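You operate a simulated robot arm through the tools that you are given. There is no shell and no other tool.

You run a simulated robot arm. Do the job below in one go: nothing can be reset, and whatever is moved stays where it is left.

TASK
Raise the lift to HIGH, latch the flat crate and take the step gauge off.
Fine: work once it has halted; both red latches shut, gauge on the table; the lift ends at LOW, switched off.
Where things are to end (x, y in the base frame): silver step gauge within 0.06 m of [0.13, 0.74].

The check looks at the end state, three seconds after you hand in, the way a careful person would. Anything else that was tipped, shoved, dropped, spilled or broken makes it a failure.

THE ROBOT
A 7-joint arm with a two-finger parallel gripper, fixed in place. Base frame: the origin is at the foot of the arm, x ahead of it, y to its left, z up; the work surface is at about z = 0.549. Units: m, degrees, N and s.
With the tool pointing down near the work surface it reaches from about 0.4 to 0.9 m from the base axis. Its first joint turns from -143.0 to 143.0 degrees. Payload 3 kg.
The tool frame sits at the grasp point between the pads (the TCP): z along the fingers, y along the line on which they close. The tips reach 0.03 m beyond it. The gripper opens to 0.094 m. The fingers are 0.028 m wide and 0.01 m thick; the gripper's body (0.05 by 0.096 m) begins 0.055 m behind the TCP.
Orientation is that of the tool frame in the base frame, as a unit quaternion [x, y, z, w]. With the fingers straight down and closing along the base's y, the tool's x points along the base's -x, its y along +y and its z along -z.

THE INTERFACE
- The arm moves only by the tool step_arm. Its argument "deltas" is a list of rows, each an object (a shift or turn left out is 0, a gripper value left out holds the last) with "offset": the shift along the base's x, y, z in units of 40 mm (1.0 is 40 mm), a list of three; "delta_rot": the turn, a rotation vector about the base's x, y, z in units of 6 degrees (1.0 is 6 degrees), a list of three; "gripper": the finger opening in m, from 0 to 0.094. In form: [{"offset": [x, y, z], "delta_rot": [rx, ry, rz], "gripper": gripper}, ...]. A call has 1 to 20 rows; each row shifts and turns the commanded pose from where the row before left it. A call with a number of a shift or a turn outside -1 to 1 is refused whole. Rows are played at 5 a second. More than 0.05 m and 8.6 degrees between two rows, or a gripper value outside its range, and nothing of the call is played. A pose out of reach is approached as far as the arm can. The call stops where the force on the tool passes 70 N (or 10 N more than at its start, if that is more) or the arm is blocked; 0.2 s more then pass. Each finger travels about 0.072 m/s and halts on what it meets, pressing with about 28 N; the grip force reading is that of the motor and also rises with nothing between the fingers. The clock runs only during rows and for 0.2 s after the last one: add rows that do not move to give the fingers time. It gives the time, the measured TCP pose, the force on the tool (base axes), the opening and the grip force at its end, in the units of the frame above (readings bear some noise), with the torque about the TCP (base axes, N m) and any sound that the robot's microphone picked up.
- Cameras (640 x 400 px; columns grow to the right, rows downward): "scene" is fixed at [0.0464, -0.6412, 1.4609]; the picture's right is [0.92, -0.39, 0.00], its down [-0.13, -0.30, -0.95] and it looks along [0.37, 0.87, -0.32] (base axes); focal length 375 px, centre (320, 200). "wrist" rides on the gripper at [0.076, 0.014, -0.103] in the tool frame; the picture's right is [-0.18, 0.98, 0.00], its down [-0.75, -0.14, -0.64] and it looks along [-0.63, -0.12, 0.77] (tool axes); focal length 243 px, centre (320, 200). There is no depth. A picture from a camera that has moved, and an enlarged one, comes with that camera's place and axes in the base frame and with its lens. The place of the scene camera against the robot may be out by one fixed shift of up to 0.025 m in any direction.
- snapshot(camera): a new picture of that camera. It takes no simulated time.
- zoom(camera, box): a new picture of the part [left, top, right, bottom] of that camera's present view, enlarged. It takes no simulated time.
- sign_off(): hands the job in; it is judged then, once.

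Nothing tells you positions but the pictures and the camera data. Unless the task says otherwise, let go and move clear before handing in.

The tools are called after "Call:" as a command line: name --argument value ..., lists and objects as JSON in quotes. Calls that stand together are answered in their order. step_arm: Moves the arm, as the interface text tells. Its arguments: {"type":"object","properties":{"deltas":{"type":"array","items":{"type":"object","properties":{"offset":{"type":"array","items":{"type":"number"}},"delta_rot":{"type":"array","items":{"type":"number"}},"gripper":{"type":"number"}}}}},"required":["deltas"]} The other tools are called the same way: snapshot (camera) takes a picture; zoom (camera, box) takes an enlarged picture of a part of a camera's view; sign_off () hands the job in.

At the start:

```text
t: 0.0
tcp_pos: [0.5509, 0.2011, 1.2909]
ee_rot: [0.0, 1.0, 0.0, 0.001]
contact_force: [-0.2, 0.7, 0.2]
moment: [0.03, -0.01, -0.03]
finger_gap: 0.0943
finger_force: 0.1
```

scene: 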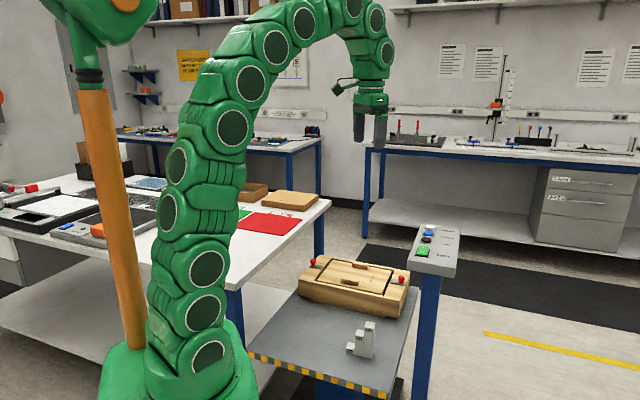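
wrist: 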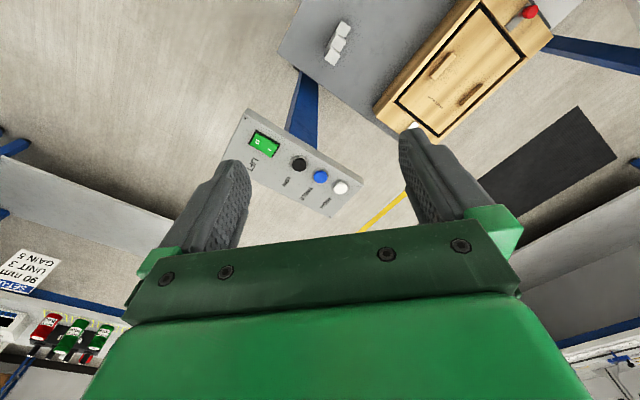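

I see a lift platform with a wooden crate (red-knobbed latches) and a silver step gauge, plus a pedestal with a green rocker switch and black, blue and white controls. I'll enlarge these before moving anything.

Call:
zoom --camera "scene" --box '[380, 200, 500, 275]'

Call:
zoom --camera "scene" --box '[240, 220, 480, 400]'

Call:
zoom --camera "wrist" --box '[210, 90, 380, 230]'

Call:
zoom --camera "wrist" --box '[280, 0, 600, 200]'

Call:
zoom --camera "scene" --box '[0, 140, 340, 300]'

Call:
zoom --camera "wrist" --box '[0, 230, 160, 400]'

```text
5.33 times, centred on (440, 238) of scene
camera zoom: at [0.0464, -0.6412, 1.4609], right [0.92, -0.39, 0.0], down [-0.13, -0.3, -0.95], along [0.37, 0.87, -0.32], focal length 2002 px, centre (-320, 0)
```

zoom: 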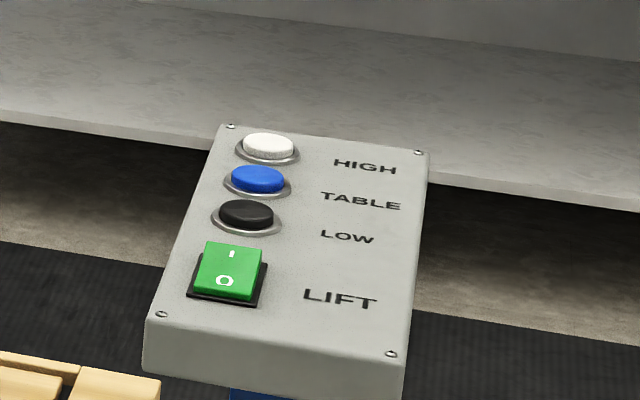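

```text
2.22 times, centred on (360, 310) of scene
camera zoom: at [0.0464, -0.6412, 1.4609], right [0.92, -0.39, 0.0], down [-0.13, -0.3, -0.95], along [0.37, 0.87, -0.32], focal length 834 px, centre (231, -44)
```

zoom: 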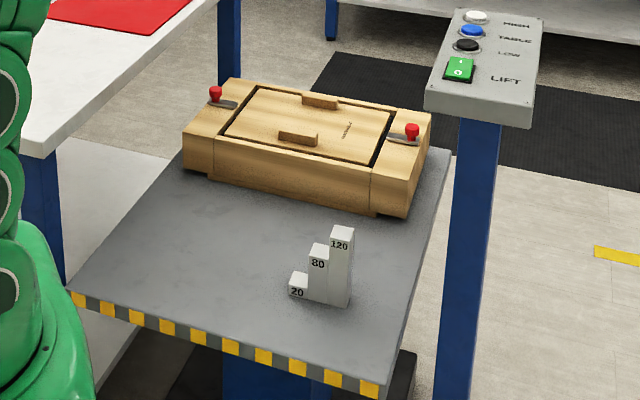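

```text
2.86 times, centred on (295, 160) of wrist
camera zoom: at [0.4746, 0.2146, 1.3933], right [0.18, 0.98, 0.0], down [0.75, -0.14, 0.64], along [0.63, -0.12, -0.77], focal length 693 px, centre (391, 314)
```

zoom: 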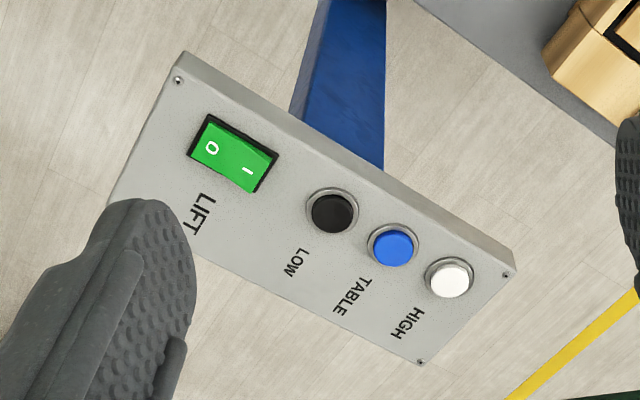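

```text
2.00 times, centred on (440, 100) of wrist
camera zoom: at [0.4746, 0.2146, 1.3933], right [0.18, 0.98, 0.0], down [0.75, -0.14, 0.64], along [0.63, -0.12, -0.77], focal length 485 px, centre (80, 400)
```

zoom: 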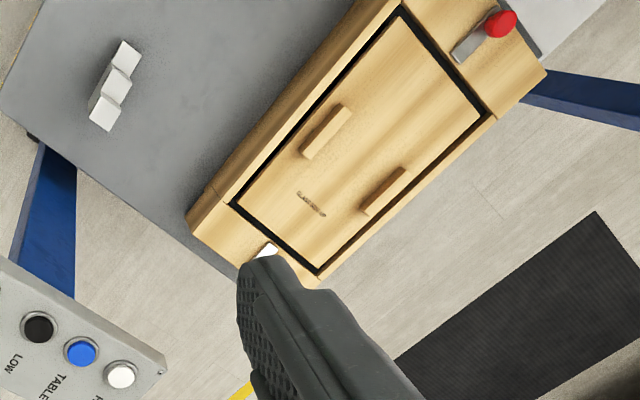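

```text
1.88 times, centred on (170, 220) of scene
camera zoom: at [0.0464, -0.6412, 1.4609], right [0.92, -0.39, 0.0], down [-0.13, -0.3, -0.95], along [0.37, 0.87, -0.32], focal length 707 px, centre (602, 162)
```

zoom: 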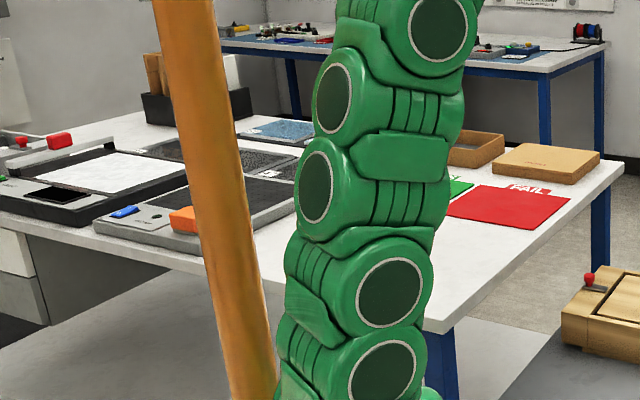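

```text
2.35 times, centred on (80, 315) of wrist
camera zoom: at [0.4746, 0.2146, 1.3933], right [0.18, 0.98, 0.0], down [0.75, -0.14, 0.64], along [0.63, -0.12, -0.77], focal length 571 px, centre (885, -71)
```

zoom: 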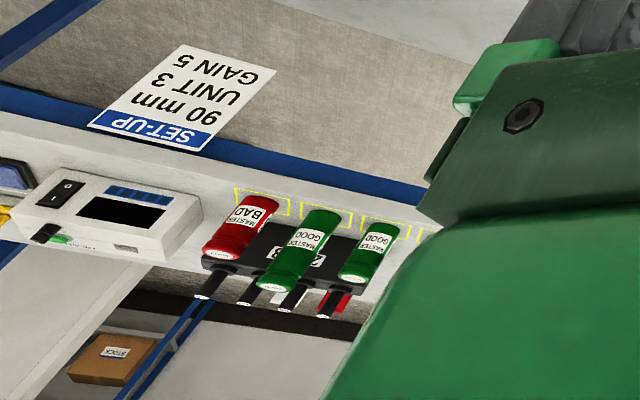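

The panel sits at roughly x 0.77, y 0.2, z 1.0 with HIGH (white), TABLE (blue), LOW (black) and the LIFT rocker. I'll zoom in on the rocker, latches and gauge to read their states.

Call:
zoom --camera "scene" --box '[408, 240, 440, 260]'

Call:
zoom --camera "scene" --box '[320, 250, 430, 320]'

Call:
zoom --camera "scene" --box '[290, 245, 370, 295]'

Call:
zoom --camera "wrist" --box '[260, 110, 300, 170]'

Call:
zoom --camera "scene" --box '[330, 310, 400, 365]'

Call:
zoom --camera "wrist" --box '[480, 0, 580, 60]'

```text
16.00 times, centred on (424, 250) of scene
camera zoom: at [0.0464, -0.6412, 1.4609], right [0.92, -0.39, 0.0], down [-0.13, -0.3, -0.95], along [0.37, 0.87, -0.32], focal length 6007 px, centre (-1344, -600)
```

zoom: 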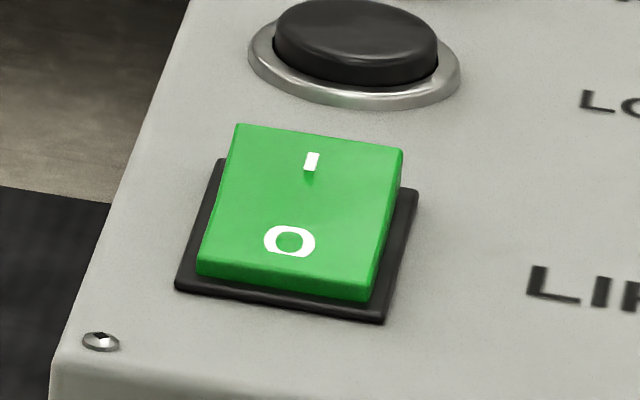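

```text
5.71 times, centred on (375, 285) of scene
camera zoom: at [0.0464, -0.6412, 1.4609], right [0.92, -0.39, 0.0], down [-0.13, -0.3, -0.95], along [0.37, 0.87, -0.32], focal length 2145 px, centre (6, -286)
```

zoom: 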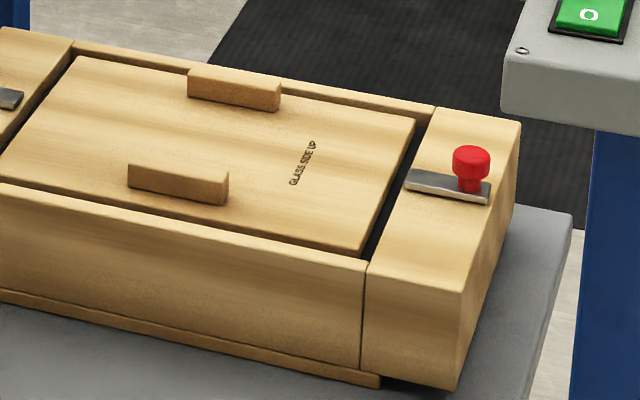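

```text
8.00 times, centred on (330, 270) of scene
camera zoom: at [0.0464, -0.6412, 1.4609], right [0.92, -0.39, 0.0], down [-0.13, -0.3, -0.95], along [0.37, 0.87, -0.32], focal length 3004 px, centre (240, -360)
```

zoom: 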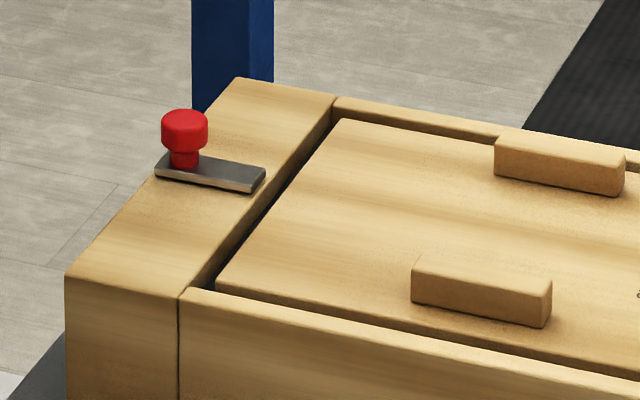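

```text
6.67 times, centred on (280, 140) of wrist
camera zoom: at [0.4746, 0.2146, 1.3933], right [0.18, 0.98, 0.0], down [0.75, -0.14, 0.64], along [0.63, -0.12, -0.77], focal length 1618 px, centre (587, 600)
```

zoom: 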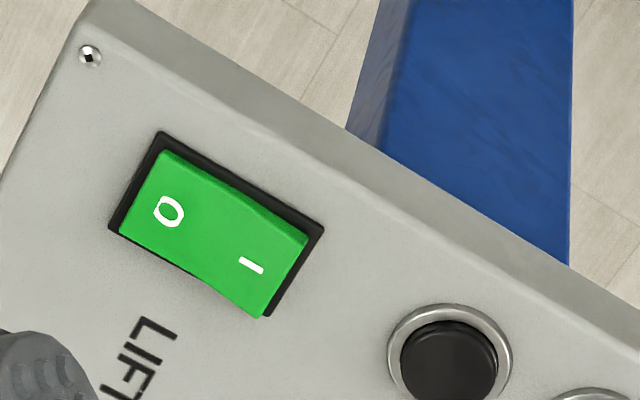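

```text
7.27 times, centred on (365, 338) of scene
camera zoom: at [0.0464, -0.6412, 1.4609], right [0.92, -0.39, 0.0], down [-0.13, -0.3, -0.95], along [0.37, 0.87, -0.32], focal length 2730 px, centre (-7, -800)
```

zoom: 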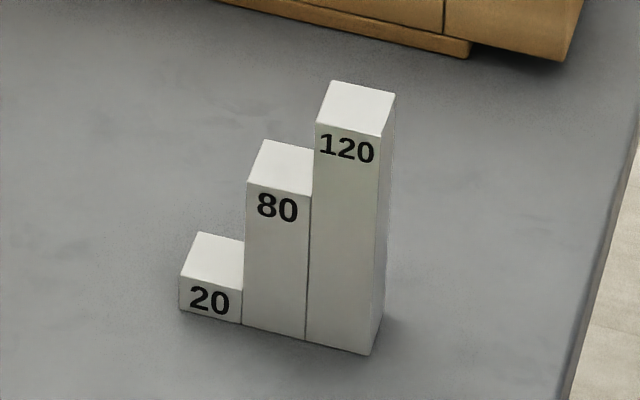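

```text
6.40 times, centred on (530, 30) of wrist
camera zoom: at [0.4746, 0.2146, 1.3933], right [0.18, 0.98, 0.0], down [0.75, -0.14, 0.64], along [0.63, -0.12, -0.77], focal length 1553 px, centre (-1024, 1288)
```

zoom: 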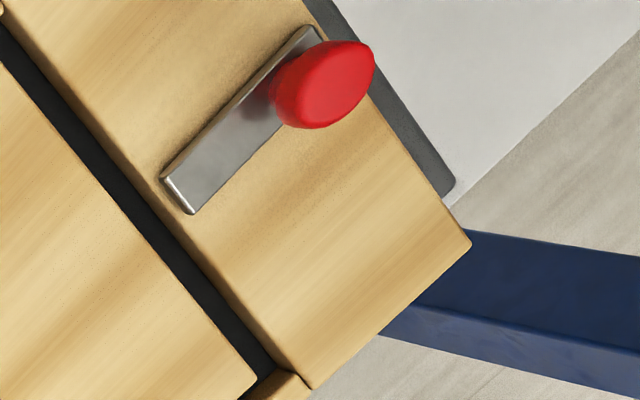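

The rocker is off (its I end stands proud), and everything seems to be set at 45° to the base. The panel top is at z≈1.0, the I end at about (0.658, 0.093) and HIGH at about (0.76, 0.20). I'll close the fingers, turn 45° and hover above the rocker to check.

Call:
step_arm --deltas '[{"offset": [0.335, -0.3375, -0.45], "delta_rot": [0, 0, -0.9375], "gripper": 0.0}, {"offset": [0.335, -0.3375, -0.45], "delta_rot": [0, 0, -0.9375]}, {"offset": [0.335, -0.3375, -0.45], "delta_rot": [0, 0, -0.9375]}, {"offset": [0.335, -0.3375, -0.45], "delta_rot": [0, 0, -0.9375]}, {"offset": [0.335, -0.3375, -0.45], "delta_rot": [0, 0, -0.9375]}, {"offset": [0.335, -0.3375, -0.45], "delta_rot": [0, 0, -0.9375]}, {"offset": [0.335, -0.3375, -0.45], "delta_rot": [0, 0, -0.9375]}, {"offset": [0.335, -0.3375, -0.45], "delta_rot": [0, 0, -0.9375]}, {}, {}]'

Call:
snapshot --camera "wrist"

Call:
snapshot --camera "scene"

```text
t: 2.2
tcp_pos: [0.6587, 0.0917, 1.1464]
ee_rot: [0.383, 0.924, 0.0, 0.0]
contact_force: [0.0, 0.4, 0.2]
moment: [0.01, 0.01, 0.01]
finger_gap: 0.0
finger_force: 28.0
```

```text
taken
camera wrist: at [0.6142, 0.156, 1.2488], right [0.83, 0.56, 0.0], down [0.43, -0.63, 0.64], along [0.36, -0.53, -0.77], focal length 243 px, centre (320, 200)
```

wrist: 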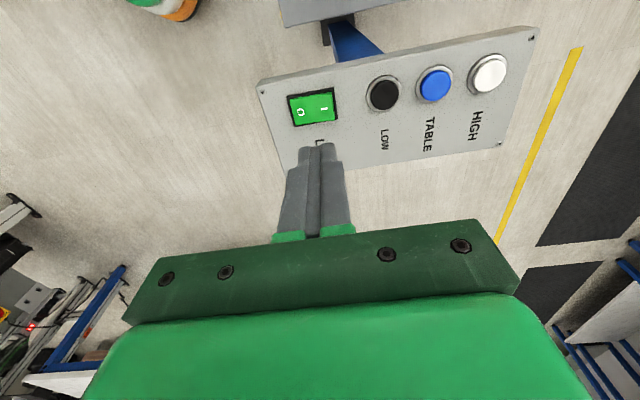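

```text
taken
```

scene: 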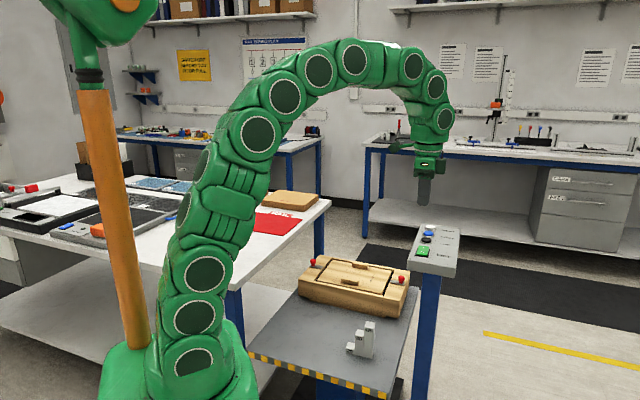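

Call:
zoom --camera "wrist" --box '[250, 20, 410, 120]'

Call:
zoom --camera "wrist" --box '[380, 30, 540, 130]'

Call:
zoom --camera "scene" --box '[380, 160, 500, 275]'

```text
4.00 times, centred on (330, 70) of wrist
camera zoom: at [0.6142, 0.156, 1.2488], right [0.83, 0.56, 0.0], down [0.43, -0.63, 0.64], along [0.36, -0.53, -0.77], focal length 970 px, centre (280, 720)
```

zoom: 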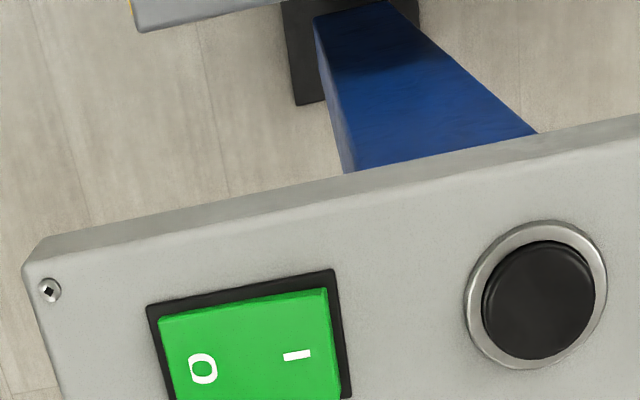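

```text
4.00 times, centred on (460, 80) of wrist
camera zoom: at [0.6142, 0.156, 1.2488], right [0.83, 0.56, 0.0], down [0.43, -0.63, 0.64], along [0.36, -0.53, -0.77], focal length 970 px, centre (-240, 680)
```

zoom: 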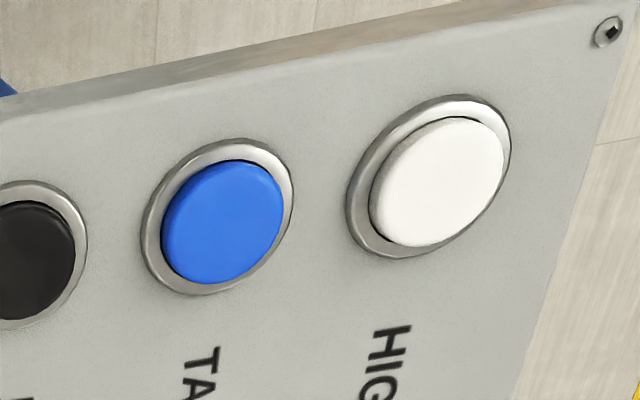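

```text
3.48 times, centred on (440, 218) of scene
camera zoom: at [0.0464, -0.6412, 1.4609], right [0.92, -0.39, 0.0], down [-0.13, -0.3, -0.95], along [0.37, 0.87, -0.32], focal length 1306 px, centre (-97, 139)
```

zoom: 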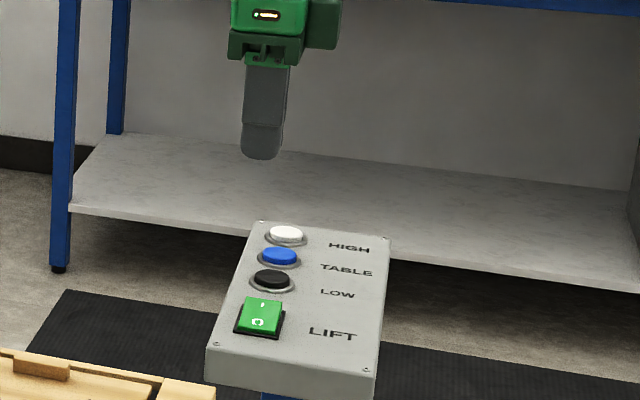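

The closer view puts the panel top nearer z≈0.99, with the I end near (0.668, 0.089). I'll descend slowly onto the I end and read the force and sound.

Call:
step_arm --deltas '[{"offset": [0.2325, -0.0675, -0.6]}, {"offset": [0, 0, -0.8]}, {"offset": [0, 0, -0.8]}, {"offset": [0, 0, -0.3]}, {"offset": [0, 0, -0.1]}, {"offset": [0, 0, -0.1]}, {"offset": [0, 0, -0.1]}, {}]'

Call:
zoom --camera "scene" --box '[390, 200, 470, 260]'

Call:
snapshot --camera "wrist"

```text
t: 4.0
tcp_pos: [0.6668, 0.0899, 1.0346]
ee_rot: [0.383, 0.924, -0.001, 0.001]
contact_force: [0.0, -0.1, -0.2]
moment: [-0.01, 0.04, 0.02]
finger_gap: 0.0001
finger_force: 27.5
```

```text
6.67 times, centred on (430, 230) of scene
camera zoom: at [0.0464, -0.6412, 1.4609], right [0.92, -0.39, 0.0], down [-0.13, -0.3, -0.95], along [0.37, 0.87, -0.32], focal length 2503 px, centre (-413, 0)
```

zoom: 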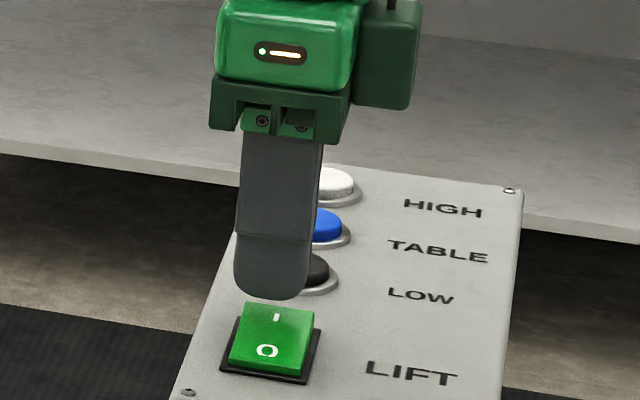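

```text
taken
camera wrist: at [0.6232, 0.1537, 1.1371], right [0.82, 0.57, 0.0], down [0.43, -0.63, 0.64], along [0.36, -0.53, -0.77], focal length 243 px, centre (320, 200)
```

wrist: 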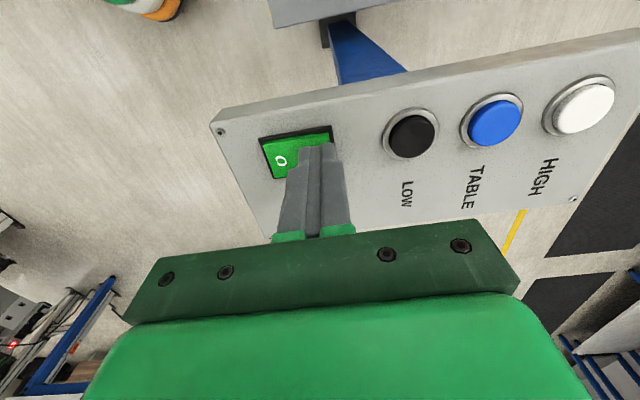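

Call:
step_arm --deltas '[{"offset": [0, 0, -0.1]}, {"offset": [0, 0, -0.1]}, {"offset": [0, 0, -0.1]}, {}]'

Call:
zoom --camera "scene" --box '[390, 200, 470, 260]'

Call:
zoom --camera "wrist" --box '[200, 80, 440, 230]'

```text
t: 5.0
tcp_pos: [0.6689, 0.091, 1.0227]
ee_rot: [0.382, 0.924, 0.001, 0.001]
contact_force: [-1.0, 0.5, 13.7]
moment: [-0.07, 0.12, 0.01]
finger_gap: 0.0
finger_force: 28.7
```

```text
6.67 times, centred on (430, 230) of scene
camera zoom: at [0.0464, -0.6412, 1.4609], right [0.92, -0.39, 0.0], down [-0.13, -0.3, -0.95], along [0.37, 0.87, -0.32], focal length 2503 px, centre (-413, 0)
```

zoom: 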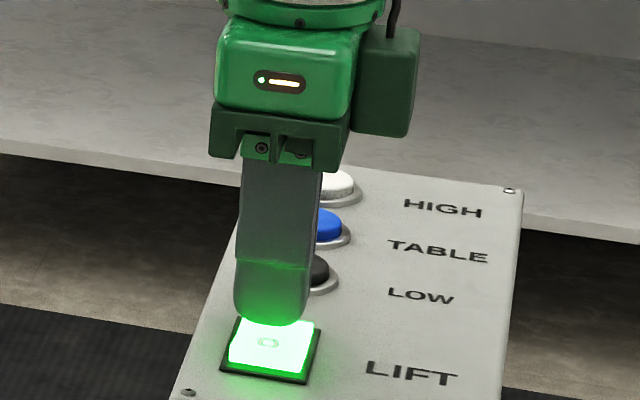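

```text
2.67 times, centred on (320, 155) of wrist
camera zoom: at [0.624, 0.1536, 1.1256], right [0.82, 0.57, 0.0], down [0.43, -0.63, 0.64], along [0.36, -0.53, -0.77], focal length 647 px, centre (320, 320)
```

zoom: 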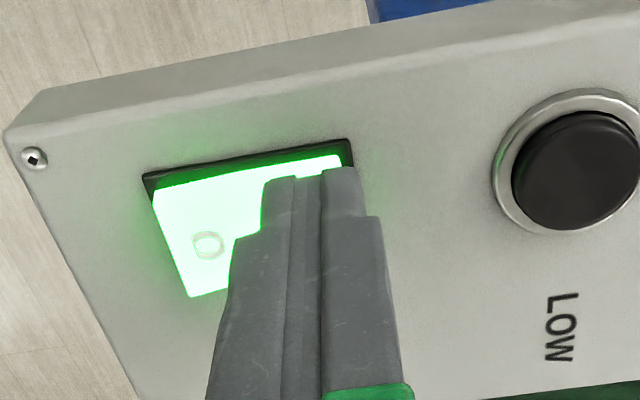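

The rocker is lit, so the lift is switched on. I'll lift clear and hover over the white HIGH button near (0.775, 0.200).

Call:
step_arm --deltas '[{"offset": [0, 0, 0.6]}, {"offset": [0, 0, 0.5]}, {"offset": [0.67, 0.7, 0]}, {"offset": [0.67, 0.7, 0]}, {"offset": [0.67, 0.7, 0]}, {"offset": [0.66, 0.67, 0]}, {}, {}]'

Call:
snapshot --camera "wrist"

Call:
zoom --camera "scene" --box '[390, 190, 470, 260]'

```text
t: 6.8
tcp_pos: [0.7742, 0.2015, 1.0659]
ee_rot: [0.383, 0.924, -0.001, 0.0]
contact_force: [-0.5, -0.2, -0.7]
moment: [0.0, 0.01, -0.05]
finger_gap: 0.0
finger_force: 28.5
```

```text
taken
camera wrist: at [0.7309, 0.2648, 1.1691], right [0.82, 0.57, 0.0], down [0.43, -0.63, 0.64], along [0.36, -0.53, -0.77], focal length 243 px, centre (320, 200)
```

wrist: 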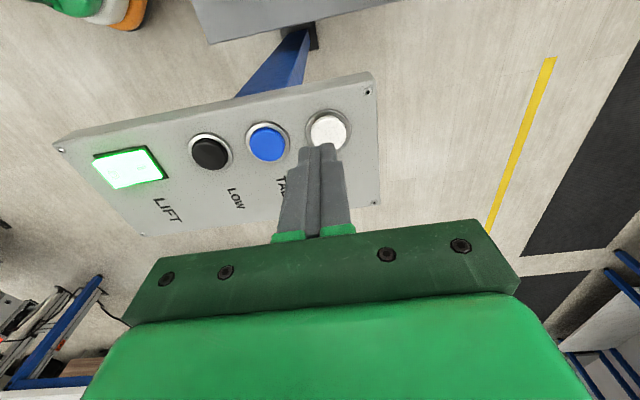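

```text
5.71 times, centred on (430, 225) of scene
camera zoom: at [0.0464, -0.6412, 1.4609], right [0.92, -0.39, 0.0], down [-0.13, -0.3, -0.95], along [0.37, 0.87, -0.32], focal length 2145 px, centre (-309, 57)
```

zoom: 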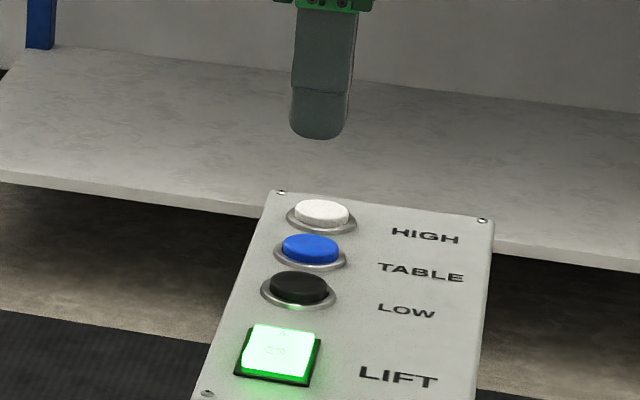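

Call:
step_arm --deltas '[{"offset": [0.1, 0.12, -0.4]}, {"offset": [0, 0, -0.3]}, {"offset": [0, 0, -0.15]}, {"offset": [0, 0, -0.1]}, {"offset": [0, 0, -0.1]}, {}]'

Call:
zoom --camera "scene" --box '[390, 190, 470, 260]'

Call:
snapshot --camera "scene"

```text
t: 8.2
tcp_pos: [0.7773, 0.2058, 1.0235]
ee_rot: [0.383, 0.924, 0.0, 0.0]
contact_force: [-0.1, 0.0, 0.1]
moment: [-0.02, 0.02, -0.02]
finger_gap: 0.0
finger_force: 27.8
```

```text
5.71 times, centred on (430, 225) of scene
camera zoom: at [0.0464, -0.6412, 1.4609], right [0.92, -0.39, 0.0], down [-0.13, -0.3, -0.95], along [0.37, 0.87, -0.32], focal length 2145 px, centre (-309, 57)
```

zoom: 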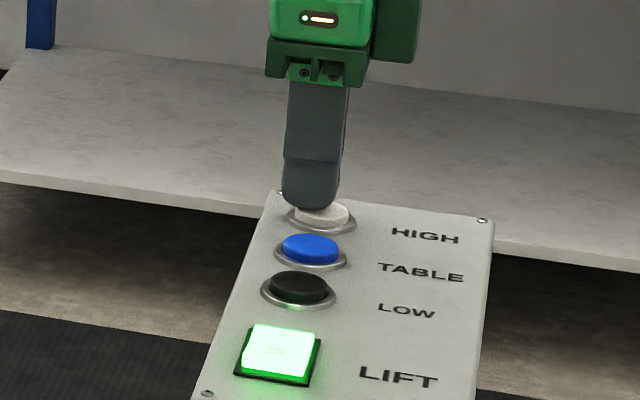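

```text
taken
```

scene: 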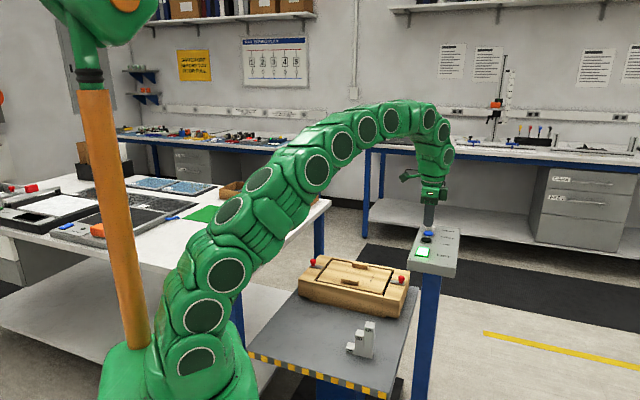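

The finger is just above the button with no contact yet. I'll descend a little further in small steps.

Call:
step_arm --deltas '[{"offset": [0, 0, -0.075]}, {"offset": [0, 0, -0.075]}, {}]'

Call:
zoom --camera "scene" --box '[390, 190, 470, 260]'

```text
t: 9.0
tcp_pos: [0.7774, 0.2063, 1.0181]
ee_rot: [0.383, 0.924, 0.0, 0.001]
contact_force: [-0.4, -1.9, 8.0]
moment: [-0.04, -0.02, -0.01]
finger_gap: 0.0
finger_force: 28.2
heard: click
```

```text
5.71 times, centred on (430, 225) of scene
camera zoom: at [0.0464, -0.6412, 1.4609], right [0.92, -0.39, 0.0], down [-0.13, -0.3, -0.95], along [0.37, 0.87, -0.32], focal length 2145 px, centre (-309, 57)
```

zoom: 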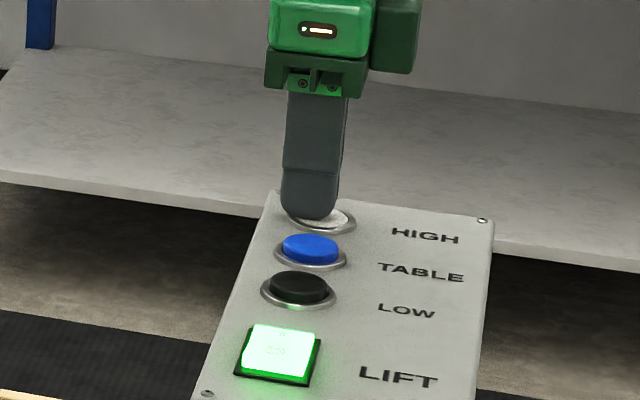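

A click: HIGH is pressed and the crate seems to be starting upward. I'll retract straight up and wait for it to halt.

Call:
step_arm --deltas '[{"offset": [0, 0, 0.5]}, {"offset": [0, 0, 1]}, {"offset": [0, 0, 1]}, {"offset": [0, 0, 1]}, {"offset": [0, 0, 1]}, {"offset": [0, 0, 1]}, {"offset": [0, 0, 1]}, {}]'

Call:
snapshot --camera "scene"

```text
t: 10.8
tcp_pos: [0.7566, 0.1952, 1.1732]
ee_rot: [0.382, 0.924, -0.001, 0.0]
contact_force: [-0.2, -0.2, 0.3]
moment: [0.03, 0.01, 0.0]
finger_gap: 0.0
finger_force: 28.3
out of reach, approached as far as the arm can: row 5, 6, 7
```

```text
taken
```

scene: 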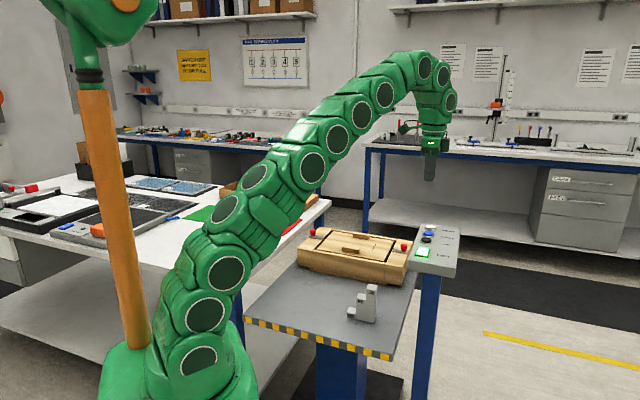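

The lift is rising slowly. I'll swing the arm back, away from the platform, while it travels.

Call:
step_arm --deltas '[{"offset": [-0.6, -0.9, 0.2]}, {"offset": [-0.6, -0.9, 0.2]}, {"offset": [-0.6, -0.9, 0.2]}, {"offset": [-0.6, -0.9, 0.2]}, {"offset": [-0.6, -0.9, 0.2]}, {"offset": [-0.6, -0.9, 0.2]}, {}, {}, {}, {}]'

Call:
snapshot --camera "scene"

```text
t: 13.0
tcp_pos: [0.6136, -0.0203, 1.2199]
ee_rot: [0.383, 0.924, 0.0, 0.0]
contact_force: [0.0, 0.4, 0.2]
moment: [-0.01, -0.01, 0.06]
finger_gap: 0.0001
finger_force: 27.8
```

```text
taken
```

scene: 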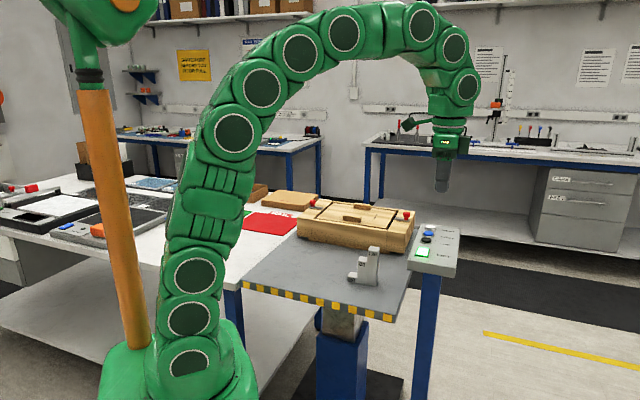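

Call:
step_arm --deltas '[{}, {}, {}, {}, {}, {}, {}, {}, {}, {}]'

Call:
snapshot --camera "scene"

Call:
step_arm --deltas '[{}, {}, {}, {}, {}, {}, {}, {}, {}, {}]'

Call:
snapshot --camera "scene"

```text
t: 15.2
tcp_pos: [0.6142, -0.0193, 1.2205]
ee_rot: [0.383, 0.924, 0.0, 0.0]
contact_force: [-0.2, 0.1, -0.2]
moment: [0.0, 0.0, 0.03]
finger_gap: 0.0
finger_force: 28.6
```

```text
taken
```

scene: 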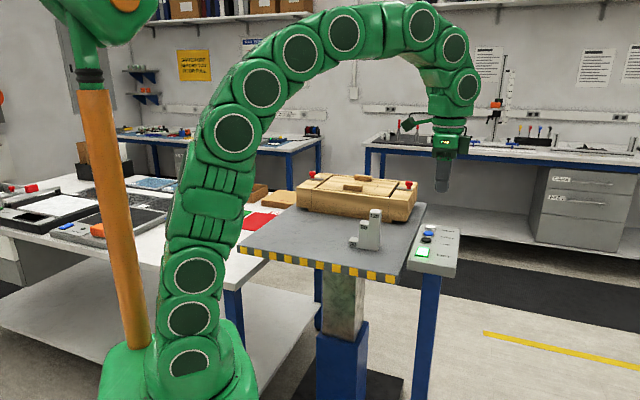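

```text
t: 17.4
tcp_pos: [0.613, -0.0212, 1.2204]
ee_rot: [0.383, 0.924, 0.001, 0.0]
contact_force: [-0.4, 0.2, 0.4]
moment: [0.01, 0.0, 0.0]
finger_gap: 0.0003
finger_force: 27.6
```

```text
taken
```

scene: 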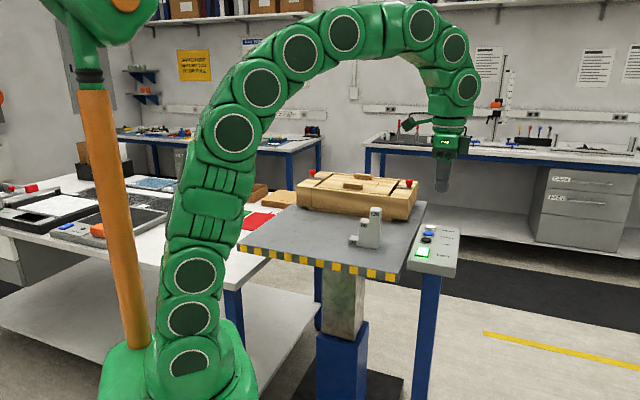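

Call:
step_arm --deltas '[{}, {}, {}, {}, {}, {}, {}, {}, {}, {}, {}, {}, {}, {}, {}]'

Call:
zoom --camera "scene" --box '[230, 160, 470, 310]'

Call:
step_arm --deltas '[{}, {}, {}, {}, {}, {}, {}, {}, {}, {}]'

Call:
zoom --camera "scene" --box '[230, 160, 470, 310]'

Call:
snapshot --camera "wrist"

```text
t: 20.6
tcp_pos: [0.6131, -0.0193, 1.2208]
ee_rot: [0.382, 0.924, 0.0, 0.0]
contact_force: [0.6, -0.3, 0.9]
moment: [0.02, 0.04, -0.01]
finger_gap: 0.0
finger_force: 28.2
```

```text
2.67 times, centred on (350, 235) of scene
camera zoom: at [0.0464, -0.6412, 1.4609], right [0.92, -0.39, 0.0], down [-0.13, -0.3, -0.95], along [0.37, 0.87, -0.32], focal length 1001 px, centre (240, 107)
```

zoom: 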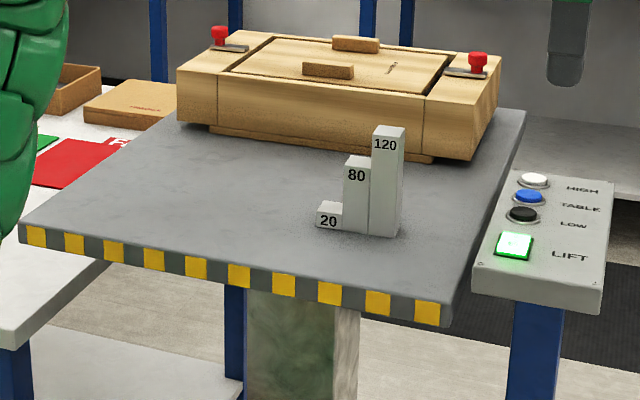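

```text
t: 22.8
tcp_pos: [0.6136, -0.0195, 1.221]
ee_rot: [0.383, 0.924, 0.0, 0.0]
contact_force: [-0.4, -0.1, -0.2]
moment: [0.01, 0.01, 0.0]
finger_gap: 0.0001
finger_force: 28.2
```

```text
2.67 times, centred on (350, 235) of scene
camera zoom: at [0.0464, -0.6412, 1.4609], right [0.92, -0.39, 0.0], down [-0.13, -0.3, -0.95], along [0.37, 0.87, -0.32], focal length 1001 px, centre (240, 107)
```

zoom: 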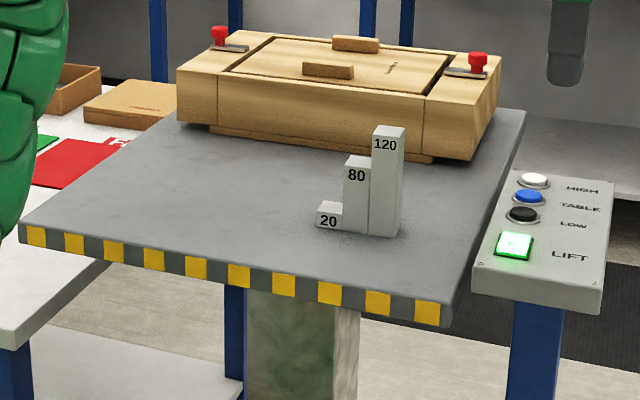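

```text
taken
camera wrist: at [0.57, 0.0441, 1.3237], right [0.82, 0.57, 0.0], down [0.43, -0.63, 0.64], along [0.36, -0.53, -0.77], focal length 243 px, centre (320, 200)
```

wrist: 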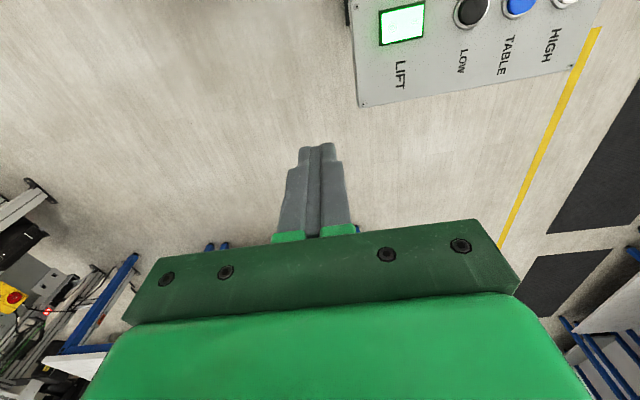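

The lift has halted at HIGH (two identical views 2 s apart). I'll study the latches and gauge up close before planning.

Call:
zoom --camera "scene" --box '[290, 160, 340, 195]'

Call:
zoom --camera "scene" --box '[380, 165, 430, 200]'

Call:
zoom --camera "scene" --box '[335, 195, 395, 255]'

Call:
zoom --camera "scene" --box '[290, 160, 430, 230]'

```text
11.43 times, centred on (315, 178) of scene
camera zoom: at [0.0464, -0.6412, 1.4609], right [0.92, -0.39, 0.0], down [-0.13, -0.3, -0.95], along [0.37, 0.87, -0.32], focal length 4291 px, centre (377, 457)
```

zoom: 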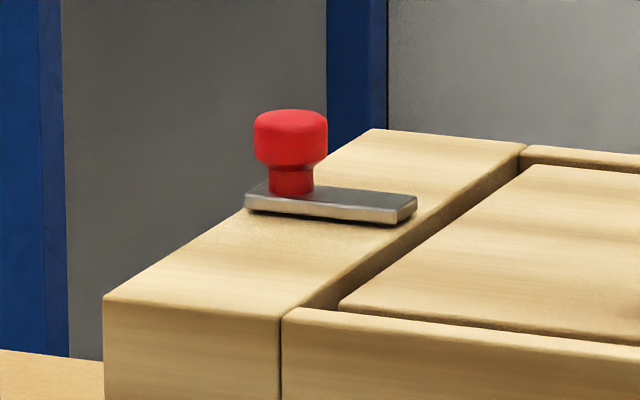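

```text
11.43 times, centred on (405, 182) of scene
camera zoom: at [0.0464, -0.6412, 1.4609], right [0.92, -0.39, 0.0], down [-0.13, -0.3, -0.95], along [0.37, 0.87, -0.32], focal length 4291 px, centre (-651, 400)
```

zoom: 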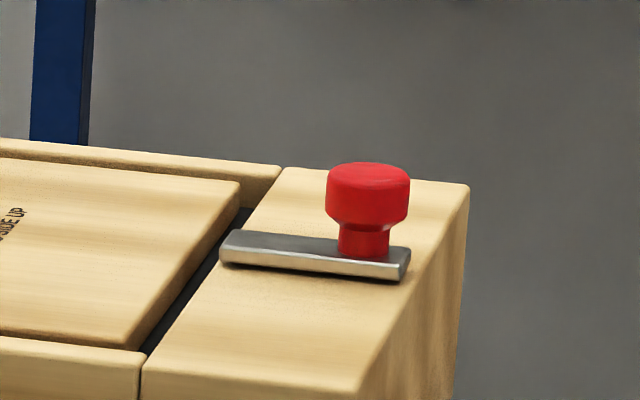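

```text
6.67 times, centred on (365, 225) of scene
camera zoom: at [0.0464, -0.6412, 1.4609], right [0.92, -0.39, 0.0], down [-0.13, -0.3, -0.95], along [0.37, 0.87, -0.32], focal length 2503 px, centre (20, 33)
```

zoom: 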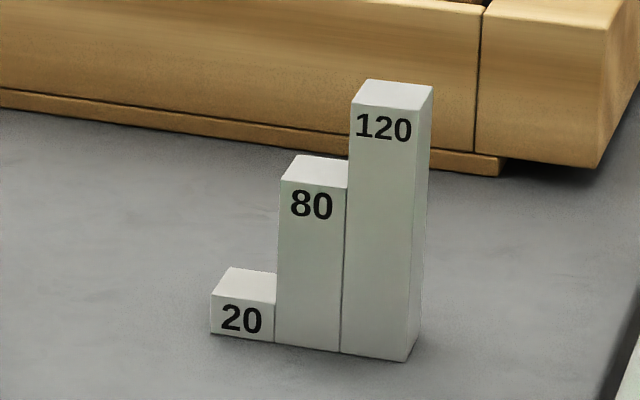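

```text
4.57 times, centred on (360, 195) of scene
camera zoom: at [0.0464, -0.6412, 1.4609], right [0.92, -0.39, 0.0], down [-0.13, -0.3, -0.95], along [0.37, 0.87, -0.32], focal length 1716 px, centre (137, 223)
```

zoom: 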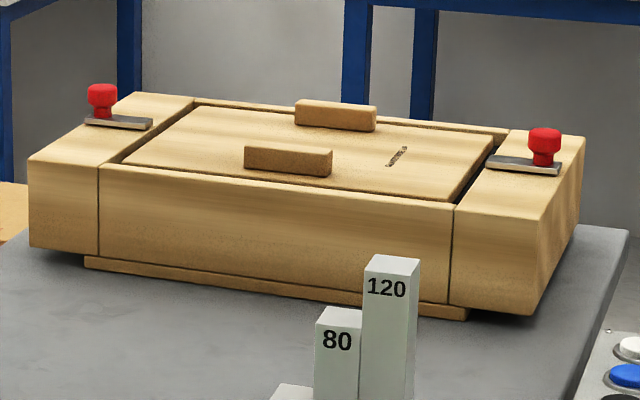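

Both latches are open: the steel bars stop at the inner edges of the end blocks and slide inward over the lid. I put the red knobs near (0.59, 0.70) and (0.86, 0.43) at z≈1.07. I'll turn the tool to face the crate and move to a viewpoint in front of it.

Call:
step_arm --deltas '[{"offset": [-0.5, 0.4, 0.1], "delta_rot": [0, 0, 1]}, {"offset": [-0.5, 0.6, 0.1], "delta_rot": [0, 0, 1]}, {"offset": [-0.5, 0.8, 0.1], "delta_rot": [0, 0, 1]}, {"offset": [-0.4, 0.9, 0], "delta_rot": [0, 0, 1]}, {"offset": [-0.3, 0.9, 0], "delta_rot": [0, 0, 1]}, {"offset": [-0.2, 0.9, 0], "delta_rot": [0, 0, 1]}, {"offset": [-0.1, 0.9, 0], "delta_rot": [0, 0, 1]}, {"offset": [-0.1, 0.9, 0], "delta_rot": [0, 0, 1]}, {"offset": [-0.1, 0.9, 0], "delta_rot": [0, 0, 1]}, {"offset": [0, 0.9, 0], "delta_rot": [0, 0, 1]}, {"offset": [0, 0.9, 0], "delta_rot": [0, 0, 1]}, {"offset": [0, 0.8, 0], "delta_rot": [0, 0, 1]}, {"offset": [0, 0.6, 0], "delta_rot": [0, 0, 1]}, {"offset": [0, 0.5, 0], "delta_rot": [0, 0, 1]}, {"offset": [0, 0.4, 0], "delta_rot": [0, 0, 1]}, {}, {}]'

Call:
snapshot --camera "wrist"

Call:
snapshot --camera "scene"

```text
t: 26.4
tcp_pos: [0.5059, 0.4304, 1.2332]
ee_rot: [-0.383, 0.924, 0.0, 0.0]
contact_force: [-0.4, 1.3, -0.5]
moment: [0.0, 0.0, 0.01]
finger_gap: 0.0
finger_force: 27.3
```

```text
taken
camera wrist: at [0.4422, 0.3883, 1.336], right [-0.57, 0.82, 0.0], down [0.63, 0.43, 0.64], along [0.53, 0.36, -0.77], focal length 243 px, centre (320, 200)
```

wrist: 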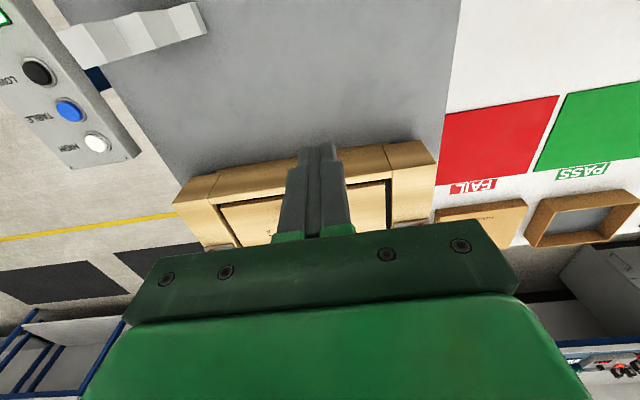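

```text
taken
```

scene: 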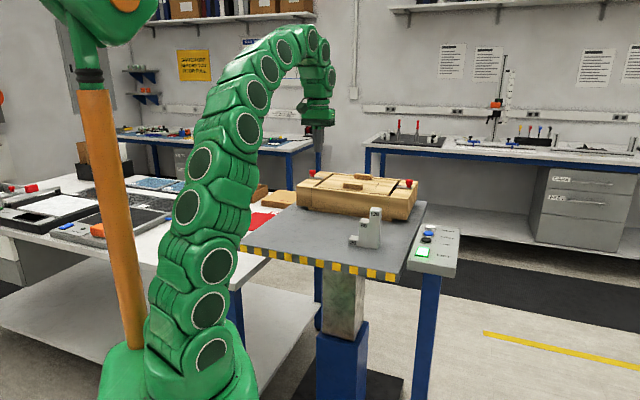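

Call:
zoom --camera "wrist" --box '[160, 120, 460, 260]'

Call:
zoom --camera "wrist" --box '[0, 0, 240, 150]'

Call:
zoom --camera "scene" --box '[270, 110, 430, 220]'

```text
2.13 times, centred on (310, 190) of wrist
camera zoom: at [0.4422, 0.3883, 1.336], right [-0.57, 0.82, 0.0], down [0.63, 0.43, 0.64], along [0.53, 0.36, -0.77], focal length 518 px, centre (341, 221)
```

zoom: 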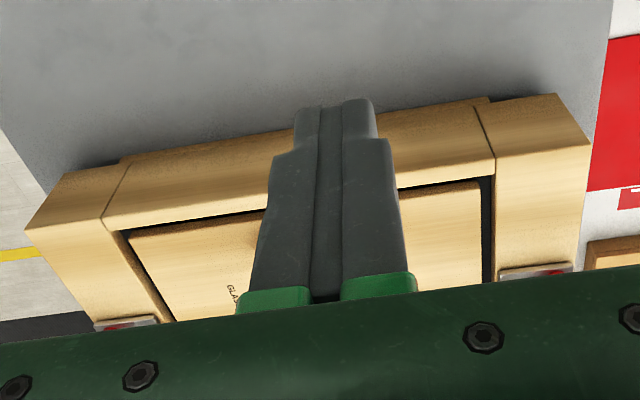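

```text
2.67 times, centred on (120, 75) of wrist
camera zoom: at [0.4422, 0.3883, 1.336], right [-0.57, 0.82, 0.0], down [0.63, 0.43, 0.64], along [0.53, 0.36, -0.77], focal length 647 px, centre (853, 533)
```

zoom: 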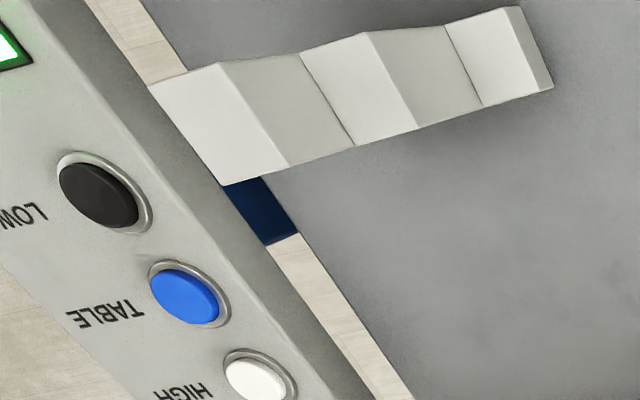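

```text
3.64 times, centred on (350, 165) of scene
camera zoom: at [0.0464, -0.6412, 1.4609], right [0.92, -0.39, 0.0], down [-0.13, -0.3, -0.95], along [0.37, 0.87, -0.32], focal length 1365 px, centre (211, 327)
```

zoom: 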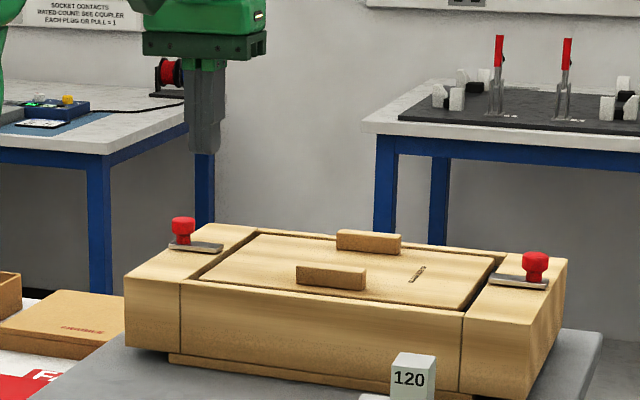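

Wrist view confirms the crate: knobs near (0.592, 0.702) and (0.867, 0.434), block tops at about z 1.04, and both bars flush with the blocks. They are far out, so I'll tilt the tool 30° outward, open to 6 cm and approach the left knob.

Call:
step_arm --deltas '[{"delta_rot": [0.7071, -0.7071, 0], "gripper": 0.06}, {"delta_rot": [0.7071, -0.7071, 0]}, {"delta_rot": [0.7071, -0.7071, 0]}, {"delta_rot": [0.7071, -0.7071, 0]}, {"delta_rot": [0.7071, -0.7071, 0]}, {"offset": [0.06, 0.83, -0.3]}, {"offset": [0.06, 0.83, -0.3]}, {"offset": [0.06, 0.83, -0.3]}, {"offset": [0.06, 0.83, -0.3]}, {"offset": [0.06, 0.83, -0.3]}, {"offset": [0.05, 0.83, -0.3]}, {}, {}]'

Call:
snapshot --camera "wrist"

Call:
snapshot --camera "scene"

```text
t: 29.2
tcp_pos: [0.5207, 0.6328, 1.1616]
ee_rot: [-0.37, 0.892, 0.099, 0.239]
contact_force: [-0.4, 0.2, -0.3]
moment: [-0.04, 0.01, 0.04]
finger_gap: 0.0598
finger_force: 0.1
```

```text
taken
camera wrist: at [0.4267, 0.5593, 1.2127], right [-0.58, 0.81, 0.09], down [0.33, 0.14, 0.93], along [0.74, 0.57, -0.35], focal length 243 px, centre (320, 200)
```

wrist: 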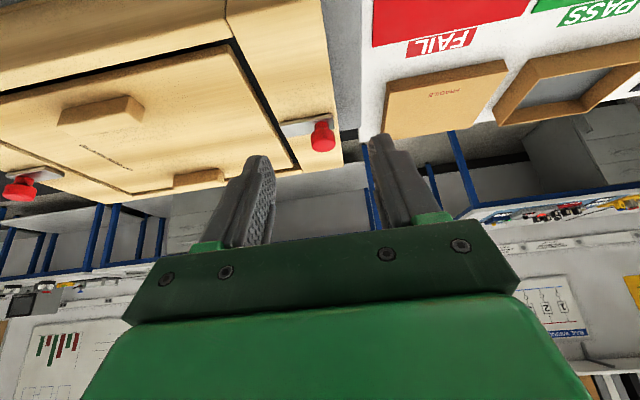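

```text
taken
```

scene: 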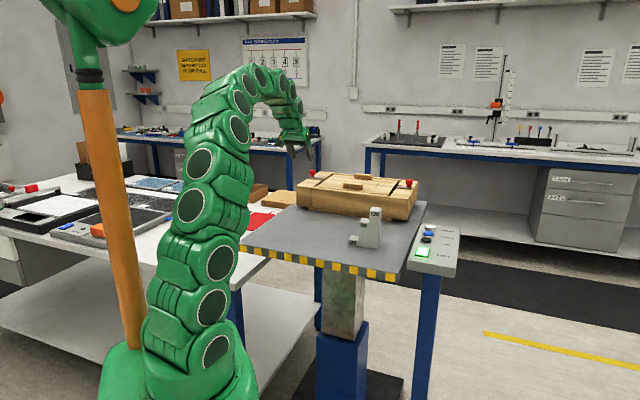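

Call:
step_arm --deltas '[{"offset": [0.44, 0.413, -0.229]}, {"offset": [0.44, 0.413, -0.229]}, {"offset": [0.44, 0.413, -0.229]}, {"offset": [0.44, 0.413, -0.229]}, {}, {}]'

Call:
snapshot --camera "wrist"

Call:
zoom --camera "scene" --box '[270, 110, 430, 220]'

```text
t: 30.6
tcp_pos: [0.5903, 0.6974, 1.1253]
ee_rot: [-0.369, 0.893, 0.099, 0.239]
contact_force: [-0.1, 0.9, 0.0]
moment: [-0.01, 0.01, 0.04]
finger_gap: 0.06
finger_force: 0.0
```

```text
taken
camera wrist: at [0.4978, 0.6249, 1.1752], right [-0.58, 0.81, 0.09], down [0.33, 0.14, 0.93], along [0.74, 0.57, -0.35], focal length 243 px, centre (320, 200)
```

wrist: 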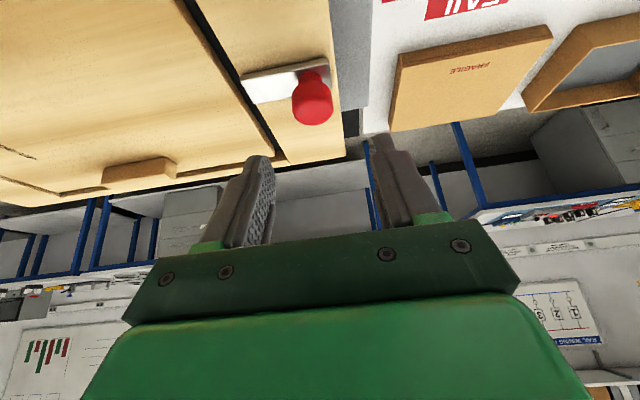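

```text
3.64 times, centred on (350, 165) of scene
camera zoom: at [0.0464, -0.6412, 1.4609], right [0.92, -0.39, 0.0], down [-0.13, -0.3, -0.95], along [0.37, 0.87, -0.32], focal length 1365 px, centre (211, 327)
```

zoom: 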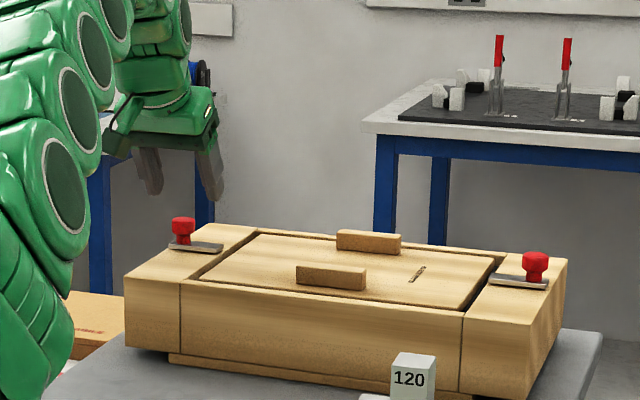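

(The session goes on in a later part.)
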